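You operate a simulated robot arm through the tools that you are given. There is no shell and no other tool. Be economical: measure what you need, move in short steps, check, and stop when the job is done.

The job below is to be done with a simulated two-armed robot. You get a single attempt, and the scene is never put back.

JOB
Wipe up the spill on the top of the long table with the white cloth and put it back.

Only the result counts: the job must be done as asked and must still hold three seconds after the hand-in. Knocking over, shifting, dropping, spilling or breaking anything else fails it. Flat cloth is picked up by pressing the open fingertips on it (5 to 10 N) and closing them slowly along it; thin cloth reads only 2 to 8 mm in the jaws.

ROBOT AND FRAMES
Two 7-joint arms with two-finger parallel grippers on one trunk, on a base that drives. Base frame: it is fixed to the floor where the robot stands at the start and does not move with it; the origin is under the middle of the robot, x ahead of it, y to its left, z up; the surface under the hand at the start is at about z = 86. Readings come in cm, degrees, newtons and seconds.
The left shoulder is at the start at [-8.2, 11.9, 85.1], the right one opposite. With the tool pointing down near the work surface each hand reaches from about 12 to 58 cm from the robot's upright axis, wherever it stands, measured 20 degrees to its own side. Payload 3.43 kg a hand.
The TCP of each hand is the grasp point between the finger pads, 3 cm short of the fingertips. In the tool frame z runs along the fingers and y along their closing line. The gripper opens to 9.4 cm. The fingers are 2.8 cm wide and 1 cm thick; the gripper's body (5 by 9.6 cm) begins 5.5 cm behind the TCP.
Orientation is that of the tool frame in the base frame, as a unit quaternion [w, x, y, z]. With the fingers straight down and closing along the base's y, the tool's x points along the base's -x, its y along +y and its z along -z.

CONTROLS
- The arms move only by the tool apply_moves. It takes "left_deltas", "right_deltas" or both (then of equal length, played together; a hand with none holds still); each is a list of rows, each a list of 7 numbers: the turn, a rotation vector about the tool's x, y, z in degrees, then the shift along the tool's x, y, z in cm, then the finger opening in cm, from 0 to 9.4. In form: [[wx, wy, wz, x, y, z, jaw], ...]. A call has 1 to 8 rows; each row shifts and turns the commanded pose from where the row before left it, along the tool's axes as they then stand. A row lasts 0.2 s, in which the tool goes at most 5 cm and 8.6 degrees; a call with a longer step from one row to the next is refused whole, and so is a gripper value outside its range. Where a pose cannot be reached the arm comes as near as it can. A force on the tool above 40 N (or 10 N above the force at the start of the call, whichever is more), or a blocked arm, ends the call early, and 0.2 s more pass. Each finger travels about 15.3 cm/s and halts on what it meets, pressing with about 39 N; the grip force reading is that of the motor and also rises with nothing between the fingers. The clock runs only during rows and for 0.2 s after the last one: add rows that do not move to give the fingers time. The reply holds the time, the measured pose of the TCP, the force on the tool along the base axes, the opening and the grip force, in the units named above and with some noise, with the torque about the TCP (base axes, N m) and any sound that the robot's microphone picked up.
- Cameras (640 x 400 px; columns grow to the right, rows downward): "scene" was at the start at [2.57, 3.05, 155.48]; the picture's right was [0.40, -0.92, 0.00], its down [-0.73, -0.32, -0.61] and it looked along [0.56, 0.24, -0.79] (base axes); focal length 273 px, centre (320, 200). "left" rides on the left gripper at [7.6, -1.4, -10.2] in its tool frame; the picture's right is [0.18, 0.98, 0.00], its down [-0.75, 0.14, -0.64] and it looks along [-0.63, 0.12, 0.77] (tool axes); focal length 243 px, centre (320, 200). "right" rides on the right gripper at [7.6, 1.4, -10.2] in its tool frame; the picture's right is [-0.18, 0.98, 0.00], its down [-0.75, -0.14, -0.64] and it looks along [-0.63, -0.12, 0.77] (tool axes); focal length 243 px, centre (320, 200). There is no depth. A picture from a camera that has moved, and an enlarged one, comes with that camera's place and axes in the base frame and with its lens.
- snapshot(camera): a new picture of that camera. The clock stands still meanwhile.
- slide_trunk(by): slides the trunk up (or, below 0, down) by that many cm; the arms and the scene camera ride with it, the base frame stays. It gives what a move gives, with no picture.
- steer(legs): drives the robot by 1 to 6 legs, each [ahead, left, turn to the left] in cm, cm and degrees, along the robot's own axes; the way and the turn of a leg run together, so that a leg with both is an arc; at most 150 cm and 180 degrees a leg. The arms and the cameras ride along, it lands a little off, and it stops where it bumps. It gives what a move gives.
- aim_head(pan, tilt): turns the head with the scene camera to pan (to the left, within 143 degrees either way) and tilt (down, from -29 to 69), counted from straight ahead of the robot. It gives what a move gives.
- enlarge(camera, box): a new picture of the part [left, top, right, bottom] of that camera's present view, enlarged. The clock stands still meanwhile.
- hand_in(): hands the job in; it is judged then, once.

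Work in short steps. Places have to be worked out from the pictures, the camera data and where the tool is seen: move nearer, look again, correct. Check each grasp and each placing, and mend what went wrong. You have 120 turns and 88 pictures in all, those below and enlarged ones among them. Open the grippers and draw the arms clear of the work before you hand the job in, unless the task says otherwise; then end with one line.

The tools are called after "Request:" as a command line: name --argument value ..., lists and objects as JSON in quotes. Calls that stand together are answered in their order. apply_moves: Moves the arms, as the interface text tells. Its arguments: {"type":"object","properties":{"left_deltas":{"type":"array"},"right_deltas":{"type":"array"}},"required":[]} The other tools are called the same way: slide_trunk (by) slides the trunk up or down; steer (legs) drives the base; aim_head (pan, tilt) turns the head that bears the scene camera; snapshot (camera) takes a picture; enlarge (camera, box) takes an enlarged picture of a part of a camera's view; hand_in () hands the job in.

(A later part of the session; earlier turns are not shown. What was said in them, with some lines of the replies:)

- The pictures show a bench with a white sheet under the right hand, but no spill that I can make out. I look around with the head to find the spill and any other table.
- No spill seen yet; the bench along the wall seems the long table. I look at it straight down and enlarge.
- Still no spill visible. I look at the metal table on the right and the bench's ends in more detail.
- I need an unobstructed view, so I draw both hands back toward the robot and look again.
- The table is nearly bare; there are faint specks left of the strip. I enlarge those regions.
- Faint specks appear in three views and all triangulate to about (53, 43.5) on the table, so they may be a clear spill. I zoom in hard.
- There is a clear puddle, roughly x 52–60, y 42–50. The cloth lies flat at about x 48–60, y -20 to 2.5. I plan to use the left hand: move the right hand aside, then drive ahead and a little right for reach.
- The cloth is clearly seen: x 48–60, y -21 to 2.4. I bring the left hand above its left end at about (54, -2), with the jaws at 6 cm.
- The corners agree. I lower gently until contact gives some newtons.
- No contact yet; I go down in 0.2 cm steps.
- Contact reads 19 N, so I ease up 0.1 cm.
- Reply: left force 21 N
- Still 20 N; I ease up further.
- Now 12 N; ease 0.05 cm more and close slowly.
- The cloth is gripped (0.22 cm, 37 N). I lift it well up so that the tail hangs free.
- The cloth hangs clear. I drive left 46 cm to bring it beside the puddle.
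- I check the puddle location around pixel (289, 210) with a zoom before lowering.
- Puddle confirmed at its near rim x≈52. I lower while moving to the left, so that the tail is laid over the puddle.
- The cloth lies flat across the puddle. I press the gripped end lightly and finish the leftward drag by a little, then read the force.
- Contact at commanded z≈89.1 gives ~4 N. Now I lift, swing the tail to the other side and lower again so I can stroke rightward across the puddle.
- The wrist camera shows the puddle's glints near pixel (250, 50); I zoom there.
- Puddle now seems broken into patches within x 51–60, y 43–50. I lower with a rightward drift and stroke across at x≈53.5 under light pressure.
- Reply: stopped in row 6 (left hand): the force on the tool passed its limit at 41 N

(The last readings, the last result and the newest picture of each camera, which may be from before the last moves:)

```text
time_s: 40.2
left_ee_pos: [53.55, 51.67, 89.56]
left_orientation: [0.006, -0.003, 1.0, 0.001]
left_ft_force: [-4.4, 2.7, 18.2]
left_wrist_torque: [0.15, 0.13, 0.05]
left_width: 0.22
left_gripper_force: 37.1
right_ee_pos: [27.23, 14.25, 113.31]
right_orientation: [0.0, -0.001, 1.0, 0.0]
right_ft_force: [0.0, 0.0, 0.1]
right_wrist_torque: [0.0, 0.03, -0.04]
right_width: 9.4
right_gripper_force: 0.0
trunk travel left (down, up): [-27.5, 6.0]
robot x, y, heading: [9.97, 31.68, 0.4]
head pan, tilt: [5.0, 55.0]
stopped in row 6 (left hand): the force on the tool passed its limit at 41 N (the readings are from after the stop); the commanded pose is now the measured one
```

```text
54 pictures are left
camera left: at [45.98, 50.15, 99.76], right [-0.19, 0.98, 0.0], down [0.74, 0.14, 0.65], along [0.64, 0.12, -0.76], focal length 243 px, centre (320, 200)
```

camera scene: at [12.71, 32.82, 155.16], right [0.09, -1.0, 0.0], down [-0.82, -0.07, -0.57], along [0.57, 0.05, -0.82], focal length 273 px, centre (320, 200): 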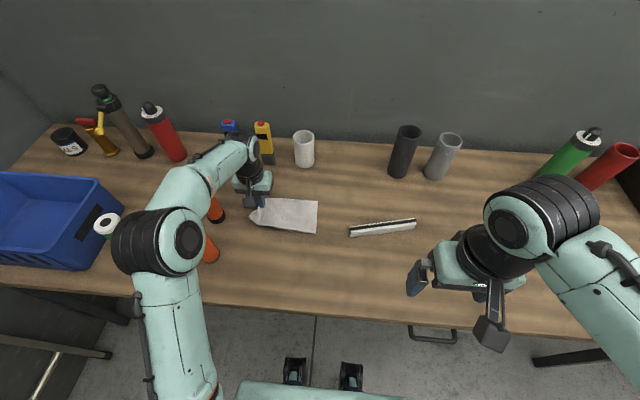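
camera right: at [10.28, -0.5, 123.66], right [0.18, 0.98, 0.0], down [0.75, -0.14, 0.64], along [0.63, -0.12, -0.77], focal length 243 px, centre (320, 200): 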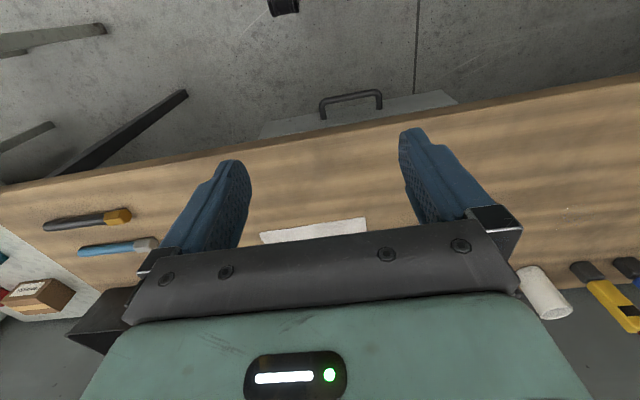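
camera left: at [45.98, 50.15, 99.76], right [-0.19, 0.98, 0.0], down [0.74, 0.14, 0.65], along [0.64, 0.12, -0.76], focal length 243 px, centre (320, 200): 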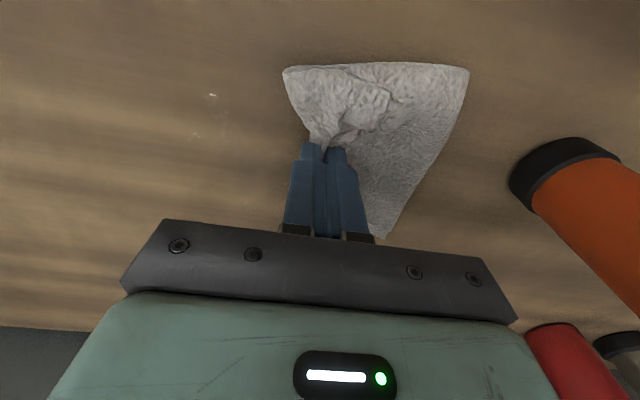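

A wad lies under the fingertips; 18 N now. I ease by 0.15 cm and stroke rightward 10 cm.

Request:
apply_moves --left_deltas '[[0, 0, 0, 0, -1, -0.15, 0], [0, 0, 0, 0, -1.8, 0, 0], [0, 0, 0, 0, -1.8, 0, 0], [0, 0, 0, 0, -1.8, 0, 0], [0, 0, 0, 0, -1.8, 0, 0], [0, 0, 0, 0, -1.8, 0, 0], [0, 0, 0, 0, 0, 0, 0]]'

Request:
snapshot --camera "left"

```text
time_s: 41.9
left_ee_pos: [53.59, 41.69, 89.37]
left_orientation: [0.005, -0.002, 1.0, 0.001]
left_ft_force: [0.3, 1.8, 2.8]
left_wrist_torque: [0.06, 0.0, -0.02]
left_width: 0.21
left_gripper_force: 36.6
right_ee_pos: [27.39, 14.28, 113.34]
right_orientation: [0.0, -0.001, 1.0, 0.001]
right_ft_force: [0.0, -0.3, 0.0]
right_wrist_torque: [-0.02, -0.01, 0.02]
right_width: 9.4
right_gripper_force: 0.1
trunk travel left (down, up): [-27.5, 6.0]
robot x, y, heading: [9.85, 31.75, 0.2]
head pan, tilt: [5.0, 55.0]
```

```text
53 pictures are left
camera left: at [45.99, 40.1, 99.63], right [-0.19, 0.98, 0.0], down [0.75, 0.14, 0.65], along [0.64, 0.12, -0.76], focal length 243 px, centre (320, 200)
```

left: 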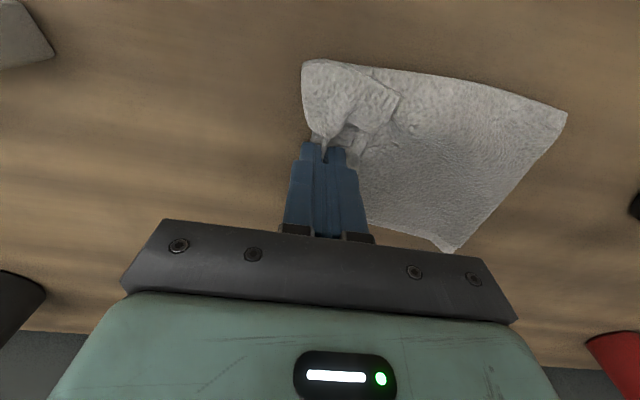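

Good stroke. I lift, look at what's left, then repeat at x≈57.

Request:
apply_moves --left_deltas '[[0, 0, 0, -0.5, 2, -4.5, 0], [0, 0, 0, -0.5, 3, -4.5, 0], [0, 0, 0, -0.5, 3, -4.5, 0], [0, 0, 0, -0.5, 3, -4, 0], [0, 0, 0, -0.5, 2, 0, 0], [0, 0, 0, -0.5, 1, 0, 0], [0, 0, 0, -0.5, 0, 0, 0]]'

Request:
enlarge --camera "left" --box '[100, 0, 340, 150]'

```text
refused: row 2 steps farther than a row can; nothing moved
```

```text
2.67 times, centred on (220, 75) of left
camera zoom: at [45.99, 40.1, 99.63], right [-0.19, 0.98, 0.0], down [0.75, 0.14, 0.65], along [0.64, 0.12, -0.76], focal length 647 px, centre (587, 533)
```

zoom: 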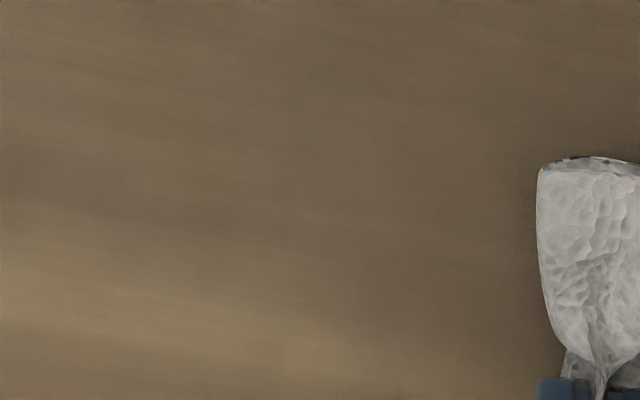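

The step was too long; I repeat with smaller steps.

Request:
apply_moves --left_deltas '[[0, 0, 0, -0.5, 0, -4.5, 0], [0, 0, 0, -0.5, 2, -4, 0], [0, 0, 0, -0.5, 2.5, -4, 0], [0, 0, 0, -0.5, 2.5, -4, 0], [0, 0, 0, -0.5, 3, 0, 0], [0, 0, 0, -0.5, 3, 0, 0], [0, 0, 0, -0.5, 1.5, 0, 0], [0, 0, 0, 0, 0, 0, 0]]'

Request:
enlarge --camera "left" --box '[100, 0, 340, 150]'

```text
time_s: 43.6
left_ee_pos: [56.92, 56.16, 105.84]
left_orientation: [0.003, -0.003, 1.0, 0.001]
left_ft_force: [0.0, 0.1, -0.2]
left_wrist_torque: [0.01, 0.01, 0.03]
left_width: 0.23
left_gripper_force: 36.8
right_ee_pos: [27.34, 14.19, 113.37]
right_orientation: [0.001, -0.002, 1.0, 0.0]
right_ft_force: [-0.1, -0.1, 0.1]
right_wrist_torque: [-0.03, 0.0, -0.01]
right_width: 9.37
right_gripper_force: 0.0
trunk travel left (down, up): [-27.5, 6.0]
robot x, y, heading: [9.74, 31.83, 0.1]
head pan, tilt: [5.0, 55.0]
```

```text
2.67 times, centred on (220, 75) of left
camera zoom: at [49.36, 54.67, 116.23], right [-0.19, 0.98, 0.0], down [0.75, 0.14, 0.65], along [0.64, 0.12, -0.76], focal length 647 px, centre (587, 533)
```

zoom: 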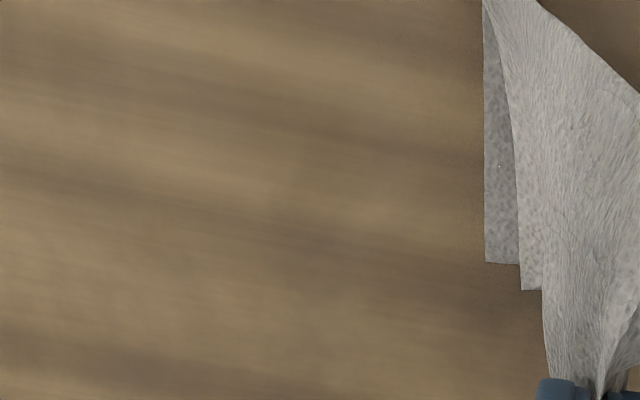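

The far patches are gone. I do a second stroke at x≈57 for safety, laying the tail left and pressing lightly, then inspect everything.

Request:
apply_moves --left_deltas '[[0, 0, 0, 0, -0.5, 4.5, 0], [0, 0, 0, 0, -1, 4.5, 0], [0, 0, 0, 0, -1, 4, 0], [0, 0, 0, 0, -1, 3, 0], [0, 0, 0, 0, -1, 0.2, 0]]'

```text
time_s: 44.9
left_ee_pos: [56.98, 51.81, 89.75]
left_orientation: [0.004, -0.003, 1.0, 0.001]
left_ft_force: [0.4, -0.9, 0.9]
left_wrist_torque: [0.01, -0.04, 0.03]
left_width: 0.21
left_gripper_force: 36.3
right_ee_pos: [27.35, 14.13, 113.36]
right_orientation: [0.0, -0.002, 1.0, 0.0]
right_ft_force: [-0.3, 0.1, 0.7]
right_wrist_torque: [0.0, 0.01, 0.01]
right_width: 9.42
right_gripper_force: 0.0
trunk travel left (down, up): [-27.5, 6.0]
robot x, y, heading: [9.7, 31.91, 0.5]
head pan, tilt: [5.0, 55.0]
```

Request:
apply_moves --left_deltas '[[0, 0, 0, 0, -0.5, 0.3, 0], [0, 0, 0, 0, -1, 0.1, 0], [0, 0, 0, 0, -1.8, 0, 0], [0, 0, 0, 0, -1.8, 0, 0], [0, 0, 0, 0, -1.8, 0, 0], [0, 0, 0, 0, -1.8, 0, 0], [0, 0, 0, 0, -1.8, 0, 0], [0, 0, 0, 0, 0, 0, 0]]'

```text
time_s: 46.6
left_ee_pos: [57.1, 41.09, 89.38]
left_orientation: [0.005, -0.002, 1.0, 0.001]
left_ft_force: [-0.2, 0.7, 5.4]
left_wrist_torque: [0.03, -0.02, 0.02]
left_width: 0.21
left_gripper_force: 37.2
right_ee_pos: [27.31, 14.28, 113.31]
right_orientation: [0.0, -0.002, 1.0, 0.0]
right_ft_force: [-0.4, -0.4, 0.7]
right_wrist_torque: [0.02, -0.02, -0.03]
right_width: 9.4
right_gripper_force: 0.1
trunk travel left (down, up): [-27.5, 6.0]
robot x, y, heading: [9.52, 32.18, 0.0]
head pan, tilt: [5.0, 55.0]
```

Stroke done with ~5 N. I lift and move aside to inspect the area.

Request:
apply_moves --left_deltas '[[0, 0, 0, 0.5, 0, -4.5, 0], [0, 0, 0, 1, 1.5, -4, 0], [0, 0, 0, 1, 2, -4, 0], [0, 0, 0, 1, 2, -4, 0], [0, 0, 0, 1, 2, -4, 0], [0, 0, 0, 1, 4, -2, 0], [0, 0, 0, 1, 4, 0, 0], [0, 0, 0, 1, 0, 0, 0]]'

Request:
snapshot --camera "left"

Request:
enlarge --camera "scene" --box '[232, 170, 344, 240]'

Request:
enlarge --camera "right" --box '[440, 100, 640, 225]'

```text
time_s: 48.5
left_ee_pos: [49.35, 56.8, 111.96]
left_orientation: [0.004, -0.003, 1.0, 0.0]
left_ft_force: [0.3, 0.4, 0.0]
left_wrist_torque: [0.04, 0.0, 0.02]
left_width: 0.2
left_gripper_force: 36.9
right_ee_pos: [27.34, 14.22, 113.32]
right_orientation: [0.001, -0.001, 1.0, 0.0]
right_ft_force: [0.5, 0.6, -0.5]
right_wrist_torque: [-0.01, 0.0, 0.02]
right_width: 9.39
right_gripper_force: 0.1
trunk travel left (down, up): [-27.5, 6.0]
robot x, y, heading: [9.77, 32.07, -0.1]
head pan, tilt: [5.0, 55.0]
```

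```text
50 pictures are left
camera left: at [41.79, 55.16, 122.18], right [-0.19, 0.98, 0.0], down [0.75, 0.14, 0.65], along [0.64, 0.12, -0.76], focal length 243 px, centre (320, 200)
```

left: 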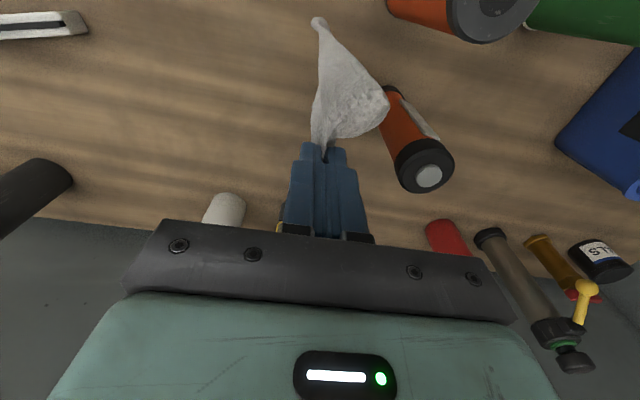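

```text
5.71 times, centred on (288, 205) of scene
camera zoom: at [12.64, 32.74, 155.16], right [0.09, -1.0, 0.0], down [-0.82, -0.07, -0.57], along [0.57, 0.05, -0.82], focal length 1559 px, centre (503, 171)
```

zoom: 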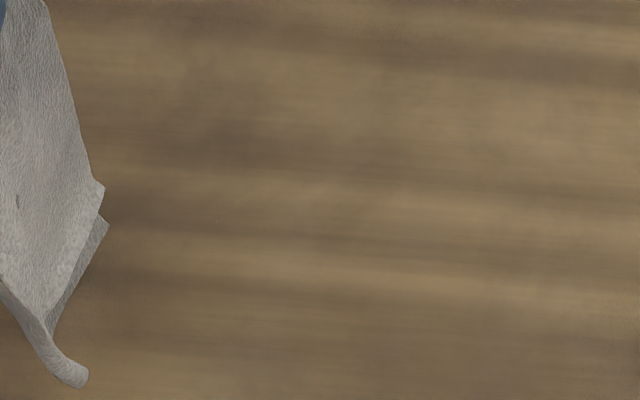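

```text
3.20 times, centred on (540, 162) of right
camera zoom: at [19.83, 15.49, 123.61], right [0.18, 0.98, 0.0], down [0.75, -0.14, 0.64], along [0.63, -0.12, -0.77], focal length 776 px, centre (-384, 320)
```

zoom: 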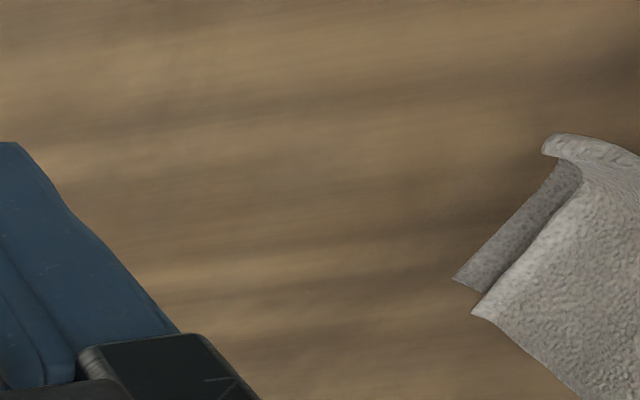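

Almost no glints remain; I check for a last speck with a wrist zoom.

Request:
enlarge --camera "left" --box '[150, 0, 330, 112]'

Request:
enlarge --camera "scene" --box '[250, 190, 306, 225]'

```text
3.56 times, centred on (240, 56) of left
camera zoom: at [41.79, 55.16, 122.18], right [-0.19, 0.98, 0.0], down [0.75, 0.14, 0.65], along [0.64, 0.12, -0.76], focal length 863 px, centre (604, 712)
```

zoom: 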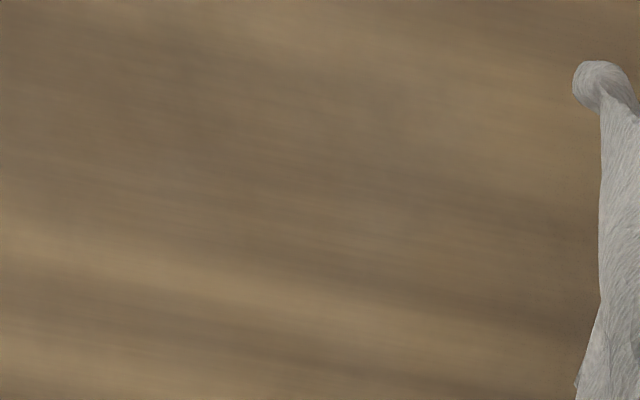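

```text
11.43 times, centred on (278, 208) of scene
camera zoom: at [12.64, 32.74, 155.16], right [0.09, -1.0, 0.0], down [-0.82, -0.07, -0.57], along [0.57, 0.05, -0.82], focal length 3119 px, centre (800, 114)
```

zoom: 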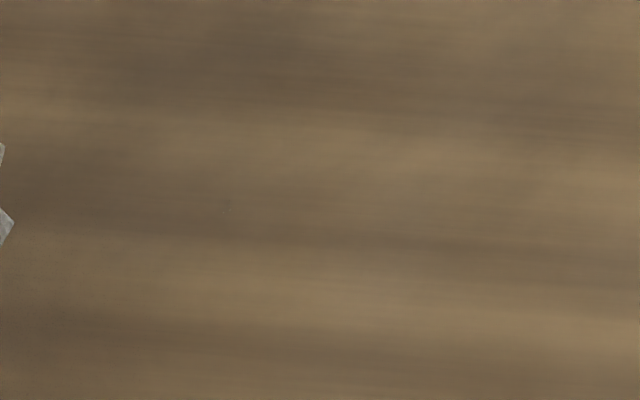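

One faint speck remains at about (56, 52). I make a final leftward stroke at x≈56 from y≈47 to 57 with the tail trailing right.

Request:
apply_moves --left_deltas '[[0, 0, 0, -3.3, -3.5, 0, 0], [0, 0, 0, -3.4, -3.5, 0, 0], [0, 0, 0, 0, -4.5, 0, 0], [0, 0, 0, 0, -1.5, 0, 0], [0, 0, 0, 0, 0, 3.5, 0], [0, 0, 0, 0, 0.5, 4.5, 0], [0, 0, 0, 0, 1, 4.5, 0], [0, 0, 0, 0, 1.5, 4.5, 0]]'

Request:
apply_moves --left_deltas '[[0, 0, 0, 0, 1, 2.6, 0], [0, 0, 0, 0, 1, 2.6, 0], [0, 0, 0, 0, 0.6, 0.4, 0], [0, 0, 0, 0, 0, 0, 0]]'

```text
time_s: 50.2
left_ee_pos: [56.36, 46.63, 94.71]
left_orientation: [0.004, -0.002, 1.0, 0.0]
left_ft_force: [-0.3, -0.5, 0.1]
left_wrist_torque: [0.01, -0.03, 0.01]
left_width: 0.22
left_gripper_force: 37.3
right_ee_pos: [27.42, 14.23, 113.5]
right_orientation: [0.0, -0.001, 1.0, -0.001]
right_ft_force: [-0.1, -0.1, 0.1]
right_wrist_torque: [-0.01, 0.02, -0.03]
right_width: 9.41
right_gripper_force: 0.0
trunk travel left (down, up): [-27.5, 6.0]
robot x, y, heading: [9.69, 32.03, 0.2]
head pan, tilt: [5.0, 55.0]
```

```text
time_s: 51.2
left_ee_pos: [56.32, 49.24, 89.19]
left_orientation: [0.005, -0.003, 1.0, 0.0]
left_ft_force: [0.9, -0.7, 10.6]
left_wrist_torque: [-0.15, 0.02, 0.03]
left_width: 0.23
left_gripper_force: 36.4
right_ee_pos: [27.23, 14.18, 113.36]
right_orientation: [0.0, -0.002, 1.0, 0.0]
right_ft_force: [0.2, -0.1, 0.0]
right_wrist_torque: [-0.02, 0.0, -0.02]
right_width: 9.39
right_gripper_force: 0.0
trunk travel left (down, up): [-27.5, 6.0]
robot x, y, heading: [10.24, 32.24, 0.0]
head pan, tilt: [5.0, 55.0]
```

Contact at 10 N; now the stroke to y≈57, then lift and look.

Request:
apply_moves --left_deltas '[[0, 0, 0, 0, 1.5, 0, 0], [0, 0, 0, 0, 2, 0, 0], [0, 0, 0, 0, 2, 0, 0], [0, 0, 0, 0, 2, 0, 0], [0, 0, 0, 0, 0, 0, 0]]'

Request:
apply_moves --left_deltas '[[0, 0, 0, 0, 0, -4, 0], [0, 0, 0, 0, 0, -4.5, 0], [0, 0, 0, 0, 0, -4.5, 0], [0, 0, 0, 0, 0, -4.5, 0], [0, 0, 0, 0, -2, -4, 0], [0, 0, 0, 1, -4.5, -1.8, 0], [0, 0, 0, 1, -4.5, 0, 0], [0, 0, 0, 0, -4.5, 0, 0]]'

Request:
snapshot --camera "left"

Request:
enlarge --camera "scene" --box '[232, 170, 344, 240]'

```text
time_s: 52.5
left_ee_pos: [56.33, 56.73, 89.18]
left_orientation: [0.003, -0.002, 1.0, 0.001]
left_ft_force: [0.1, 0.2, 1.4]
left_wrist_torque: [0.01, 0.0, -0.01]
left_width: 0.21
left_gripper_force: 36.5
right_ee_pos: [27.36, 14.2, 113.32]
right_orientation: [0.0, -0.002, 1.0, 0.0]
right_ft_force: [0.2, 0.5, -0.1]
right_wrist_torque: [0.01, 0.02, -0.02]
right_width: 9.4
right_gripper_force: 0.0
trunk travel left (down, up): [-27.5, 6.0]
robot x, y, heading: [9.7, 31.89, 0.1]
head pan, tilt: [5.0, 55.0]
```

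```text
time_s: 54.2
left_ee_pos: [54.25, 41.08, 112.6]
left_orientation: [0.004, -0.003, 1.0, 0.001]
left_ft_force: [-0.1, -0.1, -0.8]
left_wrist_torque: [0.0, 0.02, -0.01]
left_width: 0.22
left_gripper_force: 37.2
right_ee_pos: [27.34, 14.15, 113.38]
right_orientation: [0.0, -0.002, 1.0, 0.001]
right_ft_force: [0.9, -0.7, 0.0]
right_wrist_torque: [0.0, 0.05, -0.04]
right_width: 9.4
right_gripper_force: 0.2
trunk travel left (down, up): [-27.5, 6.0]
robot x, y, heading: [9.73, 31.75, 0.4]
head pan, tilt: [5.0, 55.0]
```

```text
45 pictures are left
camera left: at [46.71, 39.57, 122.82], right [-0.19, 0.98, 0.0], down [0.75, 0.14, 0.65], along [0.64, 0.12, -0.76], focal length 243 px, centre (320, 200)
```

left: 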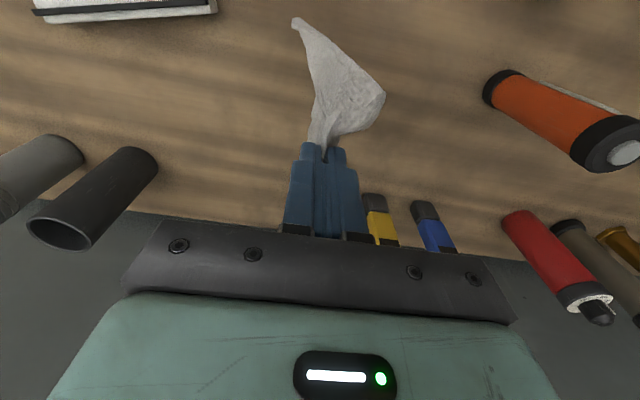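

```text
5.71 times, centred on (288, 205) of scene
camera zoom: at [12.73, 32.64, 155.16], right [0.09, -1.0, 0.0], down [-0.82, -0.07, -0.57], along [0.57, 0.05, -0.82], focal length 1559 px, centre (503, 171)
```

zoom: 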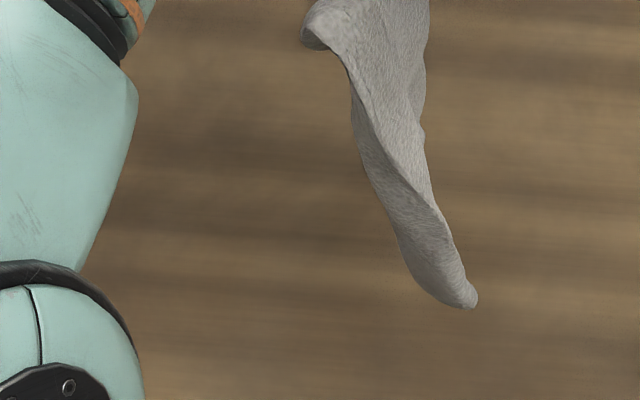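

No glints remain in this view; I check the part of the area right of the cloth in the wrist view once more.

Request:
enlarge --camera "left" --box '[340, 20, 500, 120]'

```text
4.00 times, centred on (420, 70) of left
camera zoom: at [46.71, 39.57, 122.82], right [-0.19, 0.98, 0.0], down [0.75, 0.14, 0.65], along [0.64, 0.12, -0.76], focal length 970 px, centre (-80, 720)
```

zoom: 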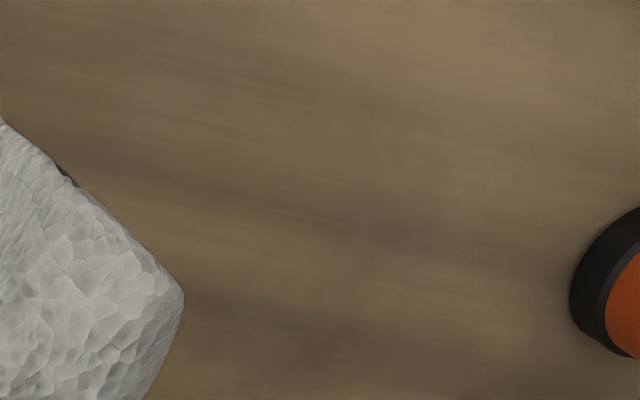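

The spill is gone. I drive right 52 cm to return the cloth to its place.

Request:
steer --legs '[[0, -52, 0]]'

Request:
snapshot --camera "scene"

```text
time_s: 59.3
left_ee_pos: [54.36, -10.57, 112.48]
left_orientation: [0.004, -0.001, 1.0, 0.001]
left_ft_force: [0.6, -0.1, -0.1]
left_wrist_torque: [-0.04, -0.01, 0.05]
left_width: 0.22
left_gripper_force: 37.6
right_ee_pos: [27.41, -37.62, 113.34]
right_orientation: [0.001, -0.001, 1.0, 0.0]
right_ft_force: [-0.2, -0.7, 0.0]
right_wrist_torque: [-0.02, -0.01, 0.05]
right_width: 9.38
right_gripper_force: 0.1
trunk travel left (down, up): [-27.5, 6.0]
robot x, y, heading: [9.8, -19.71, 0.1]
head pan, tilt: [5.0, 55.0]
```

```text
42 pictures are left
camera scene: at [12.79, -18.98, 155.16], right [0.09, -1.0, 0.0], down [-0.82, -0.07, -0.57], along [0.57, 0.05, -0.82], focal length 273 px, centre (320, 200)
```

scene: 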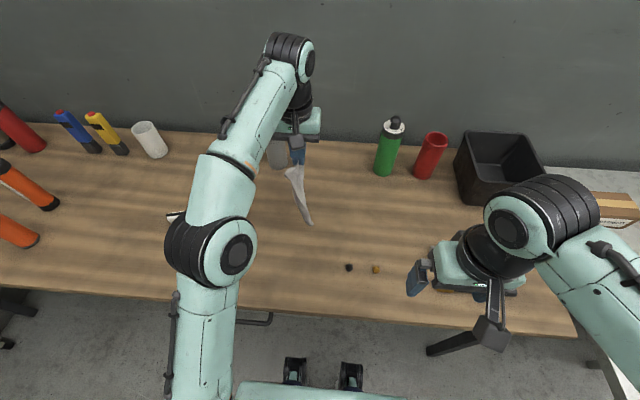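

I lay the cloth down the same way: start near y -16.5 and lower while moving to y≈-2.

Request:
apply_moves --left_deltas '[[0, 0, 0, 0.4, -3, 1.5, 0], [0, 0, 0, 0, -3, 2, 0], [0, 0, 0, 0, 2.3, 3, 0], [0, 0, 0, 0, 2.3, 3, 0], [0, 0, 0, 0, 2.3, 3, 0], [0, 0, 0, 0, 2.3, 3, 0], [0, 0, 0, 0, 2.3, 3, 0], [0, 0, 0, 0, 2.3, 3, 0]]'

Request:
snapshot --camera "left"

Request:
snapshot --camera "scene"

```text
time_s: 61.1
left_ee_pos: [54.11, -2.7, 90.98]
left_orientation: [0.005, -0.002, 1.0, 0.001]
left_ft_force: [-0.1, -0.6, 0.6]
left_wrist_torque: [0.0, 0.0, 0.0]
left_width: 0.2
left_gripper_force: 37.0
right_ee_pos: [27.57, -37.52, 113.3]
right_orientation: [0.0, -0.001, 1.0, 0.0]
right_ft_force: [-0.3, 0.5, 0.9]
right_wrist_torque: [-0.02, -0.03, -0.02]
right_width: 9.41
right_gripper_force: 0.1
trunk travel left (down, up): [-27.5, 6.0]
robot x, y, heading: [9.7, -19.47, 0.1]
head pan, tilt: [5.0, 55.0]
```

```text
41 pictures are left
camera left: at [46.6, -4.24, 101.11], right [-0.19, 0.98, 0.0], down [0.75, 0.14, 0.65], along [0.64, 0.12, -0.76], focal length 243 px, centre (320, 200)
```

left: 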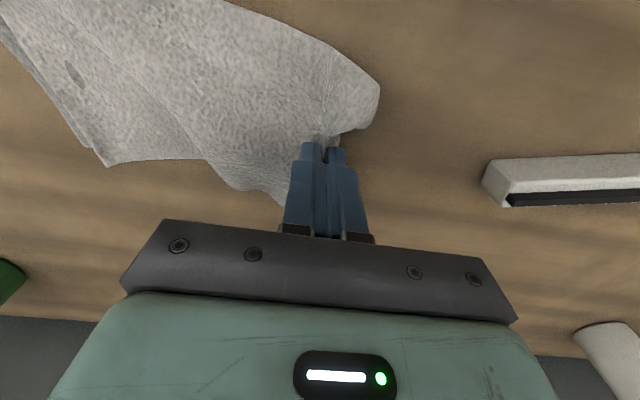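

```text
40 pictures are left
camera scene: at [12.81, -18.91, 155.16], right [0.09, -1.0, 0.0], down [-0.82, -0.07, -0.57], along [0.57, 0.05, -0.82], focal length 273 px, centre (320, 200)
```

scene: 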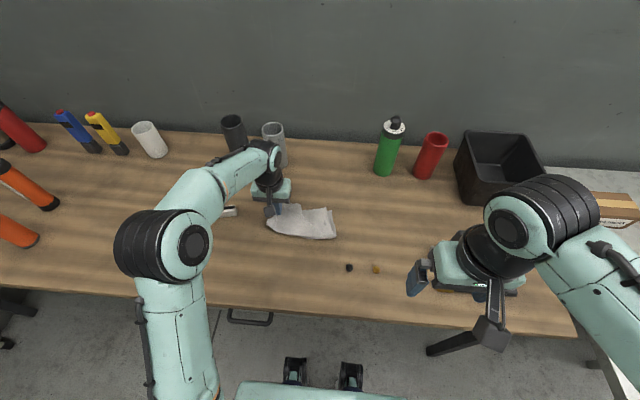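

The cloth lies about in place. I lower to light contact, then open slowly along the cloth so it spreads, and lift off.

Request:
apply_moves --left_deltas '[[0, 0, 0, 0, 0.3, 1.2, 0], [0, 0, 0, 0, 0.2, 0.5, 0], [0, 0, 0, 0, 0, 0.1, 0], [0, 0, 0, 0, 0, 0, 0]]'

Request:
apply_moves --left_deltas '[[0, 0, 0, 0, 0, 0, 0.6], [0, 0, 0, 0, 0, 0, 1.2], [0, 0, 0, 0, 0, 0, 1.8], [0, 0, 0, 0, 0, 0, 2.6], [0, 0, 0, 0, 0, 0, 3.4], [0, 0, 0, 0, 0, 0, 4.2], [0, 0, 0, 0, 0, 0, 5], [0, 0, 0, 0, 0, 0, 5]]'

Request:
snapshot --camera "left"

```text
time_s: 62.1
left_ee_pos: [54.11, -2.26, 89.28]
left_orientation: [0.005, -0.002, 1.0, 0.001]
left_ft_force: [-0.7, -0.7, 7.4]
left_wrist_torque: [-0.07, 0.01, -0.02]
left_width: 0.24
left_gripper_force: 36.8
right_ee_pos: [27.38, -37.58, 113.48]
right_orientation: [0.0, -0.001, 1.0, -0.001]
right_ft_force: [-0.2, 0.3, 0.3]
right_wrist_torque: [0.0, 0.02, -0.01]
right_width: 9.42
right_gripper_force: 0.1
trunk travel left (down, up): [-27.5, 6.0]
robot x, y, heading: [9.72, -19.74, 0.1]
head pan, tilt: [5.0, 55.0]
```

```text
time_s: 63.9
left_ee_pos: [54.15, -2.38, 89.23]
left_orientation: [0.004, -0.002, 1.0, 0.001]
left_ft_force: [0.1, 2.7, 13.0]
left_wrist_torque: [-0.3, 0.02, -0.02]
left_width: 4.84
left_gripper_force: 0.1
right_ee_pos: [27.32, -37.59, 113.36]
right_orientation: [0.001, 0.0, 1.0, 0.0]
right_ft_force: [-0.7, 0.4, -0.5]
right_wrist_torque: [-0.03, 0.01, 0.01]
right_width: 9.38
right_gripper_force: 0.0
trunk travel left (down, up): [-27.5, 6.0]
robot x, y, heading: [10.33, -19.74, 0.3]
head pan, tilt: [5.0, 55.0]
```

```text
39 pictures are left
camera left: at [46.54, -3.77, 99.5], right [-0.19, 0.98, 0.0], down [0.75, 0.14, 0.65], along [0.64, 0.12, -0.76], focal length 243 px, centre (320, 200)
```

left: 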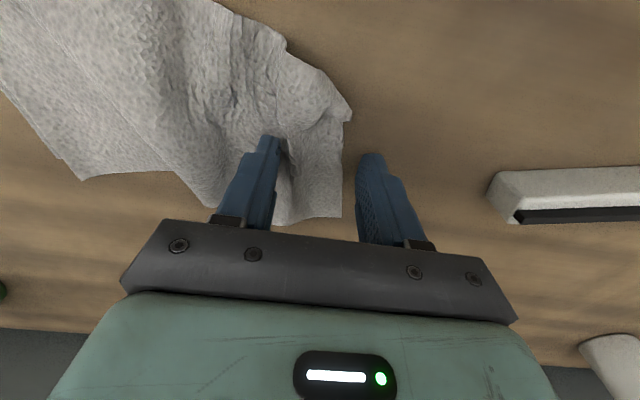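

Released. I lift straight up and look at how it lies.

Request:
apply_moves --left_deltas '[[0, 0, 0, 0, 0, -1.5, 5], [0, 0, 0, 0, 0, -3, 5], [0, 0, 0, 0, 0, -4, 5], [0, 0, 0, 2, 3, -3, 5], [0, 0, 0, 3, 3, 0, 5], [0, 0, 0, 3, 3, 0, 5]]'

Request:
snapshot --camera "scene"

Request:
enlarge --camera "scene" --box '[230, 180, 390, 280]'

```text
time_s: 65.3
left_ee_pos: [46.03, 6.8, 100.72]
left_orientation: [0.004, -0.001, 1.0, 0.001]
left_ft_force: [-0.6, 1.5, 0.3]
left_wrist_torque: [-0.01, -0.02, -0.01]
left_width: 4.99
left_gripper_force: 0.0
right_ee_pos: [27.37, -37.54, 113.43]
right_orientation: [0.001, -0.001, 1.0, 0.0]
right_ft_force: [0.2, 0.5, -0.1]
right_wrist_torque: [0.01, -0.02, 0.0]
right_width: 9.42
right_gripper_force: 0.1
trunk travel left (down, up): [-27.5, 6.0]
robot x, y, heading: [9.83, -19.64, 0.1]
head pan, tilt: [5.0, 55.0]
```

```text
38 pictures are left
camera scene: at [12.68, -18.91, 155.16], right [0.09, -1.0, 0.0], down [-0.82, -0.07, -0.57], along [0.57, 0.05, -0.82], focal length 273 px, centre (320, 200)
```

scene: 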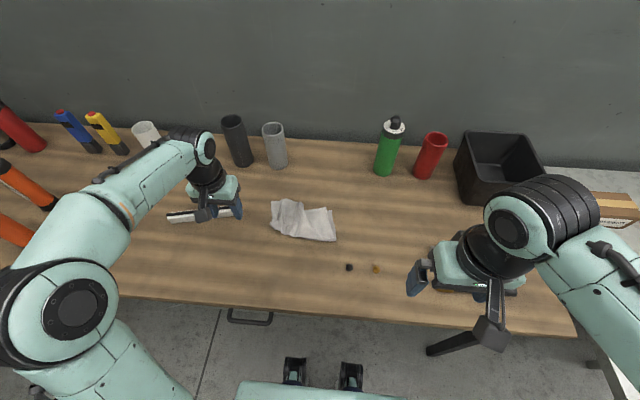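

```text
4.00 times, centred on (310, 230) of scene
camera zoom: at [12.68, -18.91, 155.16], right [0.09, -1.0, 0.0], down [-0.82, -0.07, -0.57], along [0.57, 0.05, -0.82], focal length 1092 px, centre (360, 80)
```

zoom: 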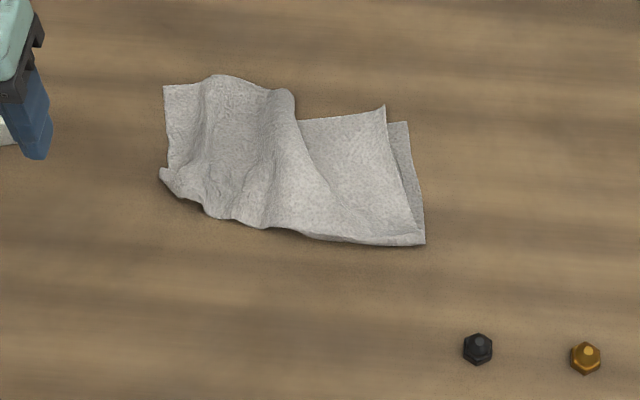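

The cloth lies centred at about (53.5, -9.7), against (54, -9) before, so it is back in place. I retract the left hand up and left, and check the spill area a last time.

Request:
apply_moves --left_deltas '[[0, 0, 0, 1, 1, -4, 5], [0, 0, 0, 2, 2, -4, 9], [0, 0, 0, 3, 3, -2, 9.4], [0, 0, 0, 3, 3.5, -1, 9.4], [0, 0, 0, 3, 3.5, 0, 9.4], [0, 0, 0, 0, 4, 0, 9.4], [0, 0, 0, 0, 4, 0, 9.4], [0, 0, 0, 0, 0, 0, 9.4]]'

Request:
snapshot --camera "left"

Request:
aim_head --pan 45 --tilt 45

Request:
snapshot --camera "scene"

```text
time_s: 67.1
left_ee_pos: [33.76, 27.6, 111.52]
left_orientation: [0.005, -0.002, 1.0, 0.001]
left_ft_force: [0.0, -0.1, -0.1]
left_wrist_torque: [-0.01, 0.02, -0.06]
left_width: 9.39
left_gripper_force: 0.1
right_ee_pos: [27.43, -37.57, 113.39]
right_orientation: [0.001, -0.001, 1.0, 0.0]
right_ft_force: [-0.4, -0.7, -0.4]
right_wrist_torque: [-0.04, -0.01, 0.01]
right_width: 9.41
right_gripper_force: 0.0
trunk travel left (down, up): [-27.5, 6.0]
robot x, y, heading: [10.05, -19.4, 0.3]
head pan, tilt: [5.0, 55.0]
```

```text
36 pictures are left
camera left: at [26.26, 26.12, 121.84], right [-0.19, 0.98, 0.0], down [0.75, 0.14, 0.65], along [0.64, 0.12, -0.76], focal length 243 px, centre (320, 200)
```

left: 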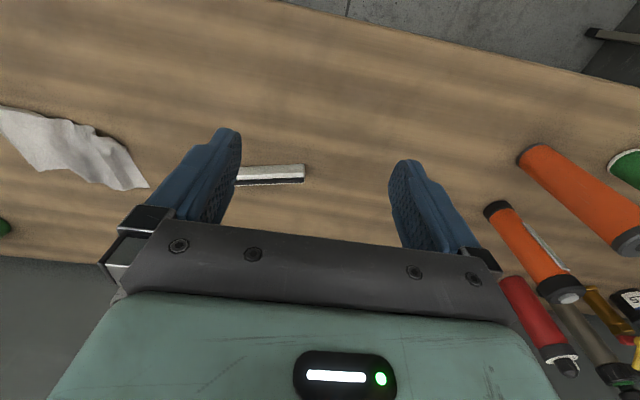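

```text
time_s: 68.2
left_ee_pos: [33.84, 27.55, 111.61]
left_orientation: [0.005, -0.003, 1.0, 0.001]
left_ft_force: [0.8, 0.1, 0.1]
left_wrist_torque: [0.03, 0.01, 0.0]
left_width: 9.41
left_gripper_force: 0.1
right_ee_pos: [27.27, -37.54, 113.39]
right_orientation: [0.001, -0.001, 1.0, 0.0]
right_ft_force: [-0.2, 0.2, 0.1]
right_wrist_torque: [0.02, -0.02, -0.02]
right_width: 9.41
right_gripper_force: 0.1
trunk travel left (down, up): [-27.5, 6.0]
robot x, y, heading: [9.96, -19.84, 0.1]
head pan, tilt: [45.0, 45.0]
```

```text
35 pictures are left
camera scene: at [11.36, -13.86, 156.5], right [0.71, -0.71, 0.0], down [-0.5, -0.5, -0.71], along [0.5, 0.5, -0.71], focal length 273 px, centre (320, 200)
```

scene: 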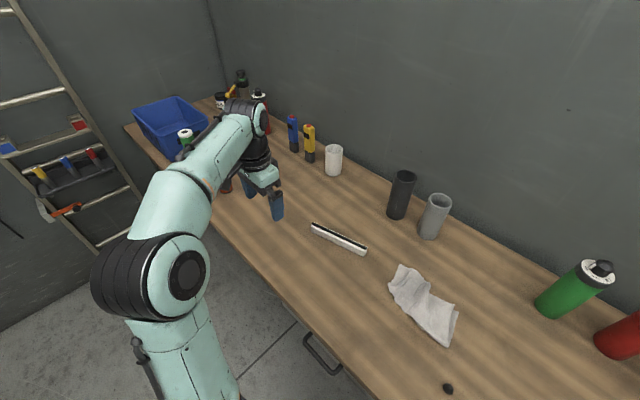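

A last zoom on the former spill area and along the rest of the table.

Request:
enlarge --camera "left" --box '[240, 110, 496, 270]'

Request:
enlarge --camera "scene" --box '[250, 140, 410, 240]'

```text
2.50 times, centred on (368, 190) of left
camera zoom: at [26.29, 26.11, 121.83], right [-0.19, 0.98, 0.0], down [0.75, 0.14, 0.65], along [0.64, 0.12, -0.76], focal length 606 px, centre (200, 225)
```

zoom: 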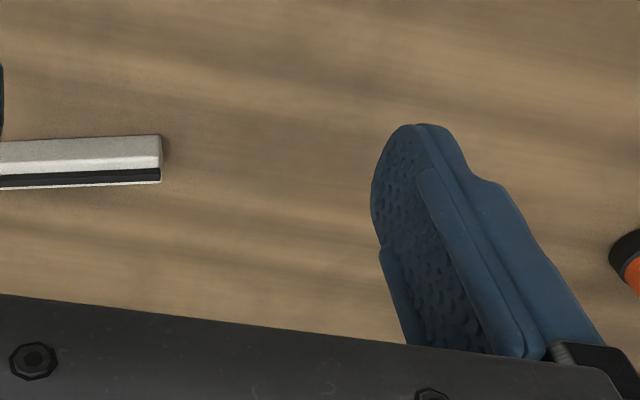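

```text
4.00 times, centred on (330, 190) of scene
camera zoom: at [11.36, -13.86, 156.5], right [0.71, -0.71, 0.0], down [-0.5, -0.5, -0.71], along [0.5, 0.5, -0.71], focal length 1092 px, centre (280, 240)
```

zoom: 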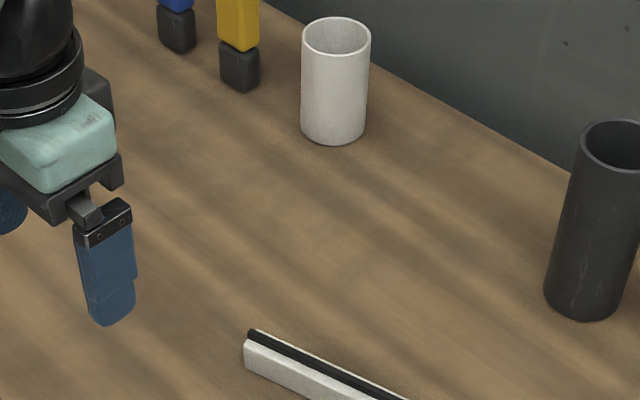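

The hand still hides part of the area; I draw it back and look once more.

Request:
apply_moves --left_deltas '[[0, 0, 0, 3.5, -1.5, 0, 9.4], [0, 0, 0, 3.5, -1.5, 0, 9.4], [0, 0, 0, 0, -4, 0, 9.4], [0, 0, 0, 0, -4, 0, 9.4], [0, 0, 0, 0, 0, 0, 9.4]]'

Request:
enlarge --camera "scene" --box '[200, 130, 360, 230]'

Request:
enlarge --camera "left" --box '[340, 100, 580, 250]'

```text
time_s: 69.4
left_ee_pos: [26.92, 16.47, 111.61]
left_orientation: [0.004, -0.002, 1.0, 0.001]
left_ft_force: [0.8, 0.3, 0.6]
left_wrist_torque: [-0.01, 0.0, 0.01]
left_width: 9.42
left_gripper_force: 0.1
right_ee_pos: [27.48, -37.52, 113.34]
right_orientation: [0.0, -0.001, 1.0, 0.0]
right_ft_force: [0.1, -0.3, 0.1]
right_wrist_torque: [0.03, 0.0, 0.03]
right_width: 9.41
right_gripper_force: 0.0
trunk travel left (down, up): [-27.5, 6.0]
robot x, y, heading: [9.92, -19.57, 0.3]
head pan, tilt: [45.0, 45.0]
```

```text
4.00 times, centred on (280, 180) of scene
camera zoom: at [11.37, -13.81, 156.5], right [0.71, -0.71, 0.0], down [-0.5, -0.5, -0.71], along [0.5, 0.5, -0.71], focal length 1092 px, centre (480, 280)
```

zoom: 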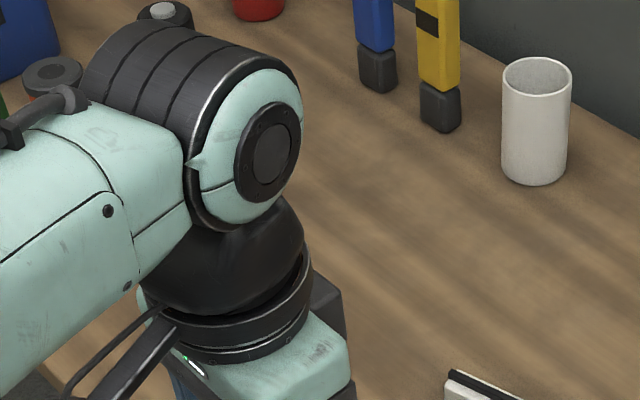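

```text
2.67 times, centred on (460, 175) of left
camera zoom: at [19.3, 15.19, 121.83], right [-0.19, 0.98, 0.0], down [0.75, 0.14, 0.65], along [0.64, 0.12, -0.76], focal length 647 px, centre (-53, 267)
```

zoom: 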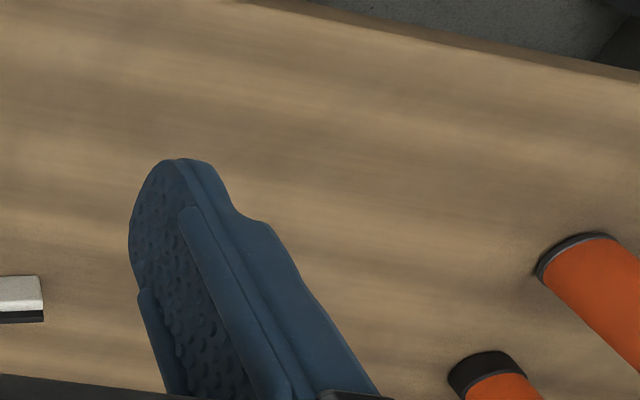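

The table is clear of glints in the former spill area, the cloth is back in place, nothing else has moved, and the hands are open and clear. I hand in.

Request:
hand_in

```text
The job is handed in.
```

The clear spill on the long table is wiped up, with no trace left in the final pictures. The white cloth is back within about 1 cm of its original spot, slightly crumpled with a small fold at its right end. As far as the pictures show, nothing else was moved.
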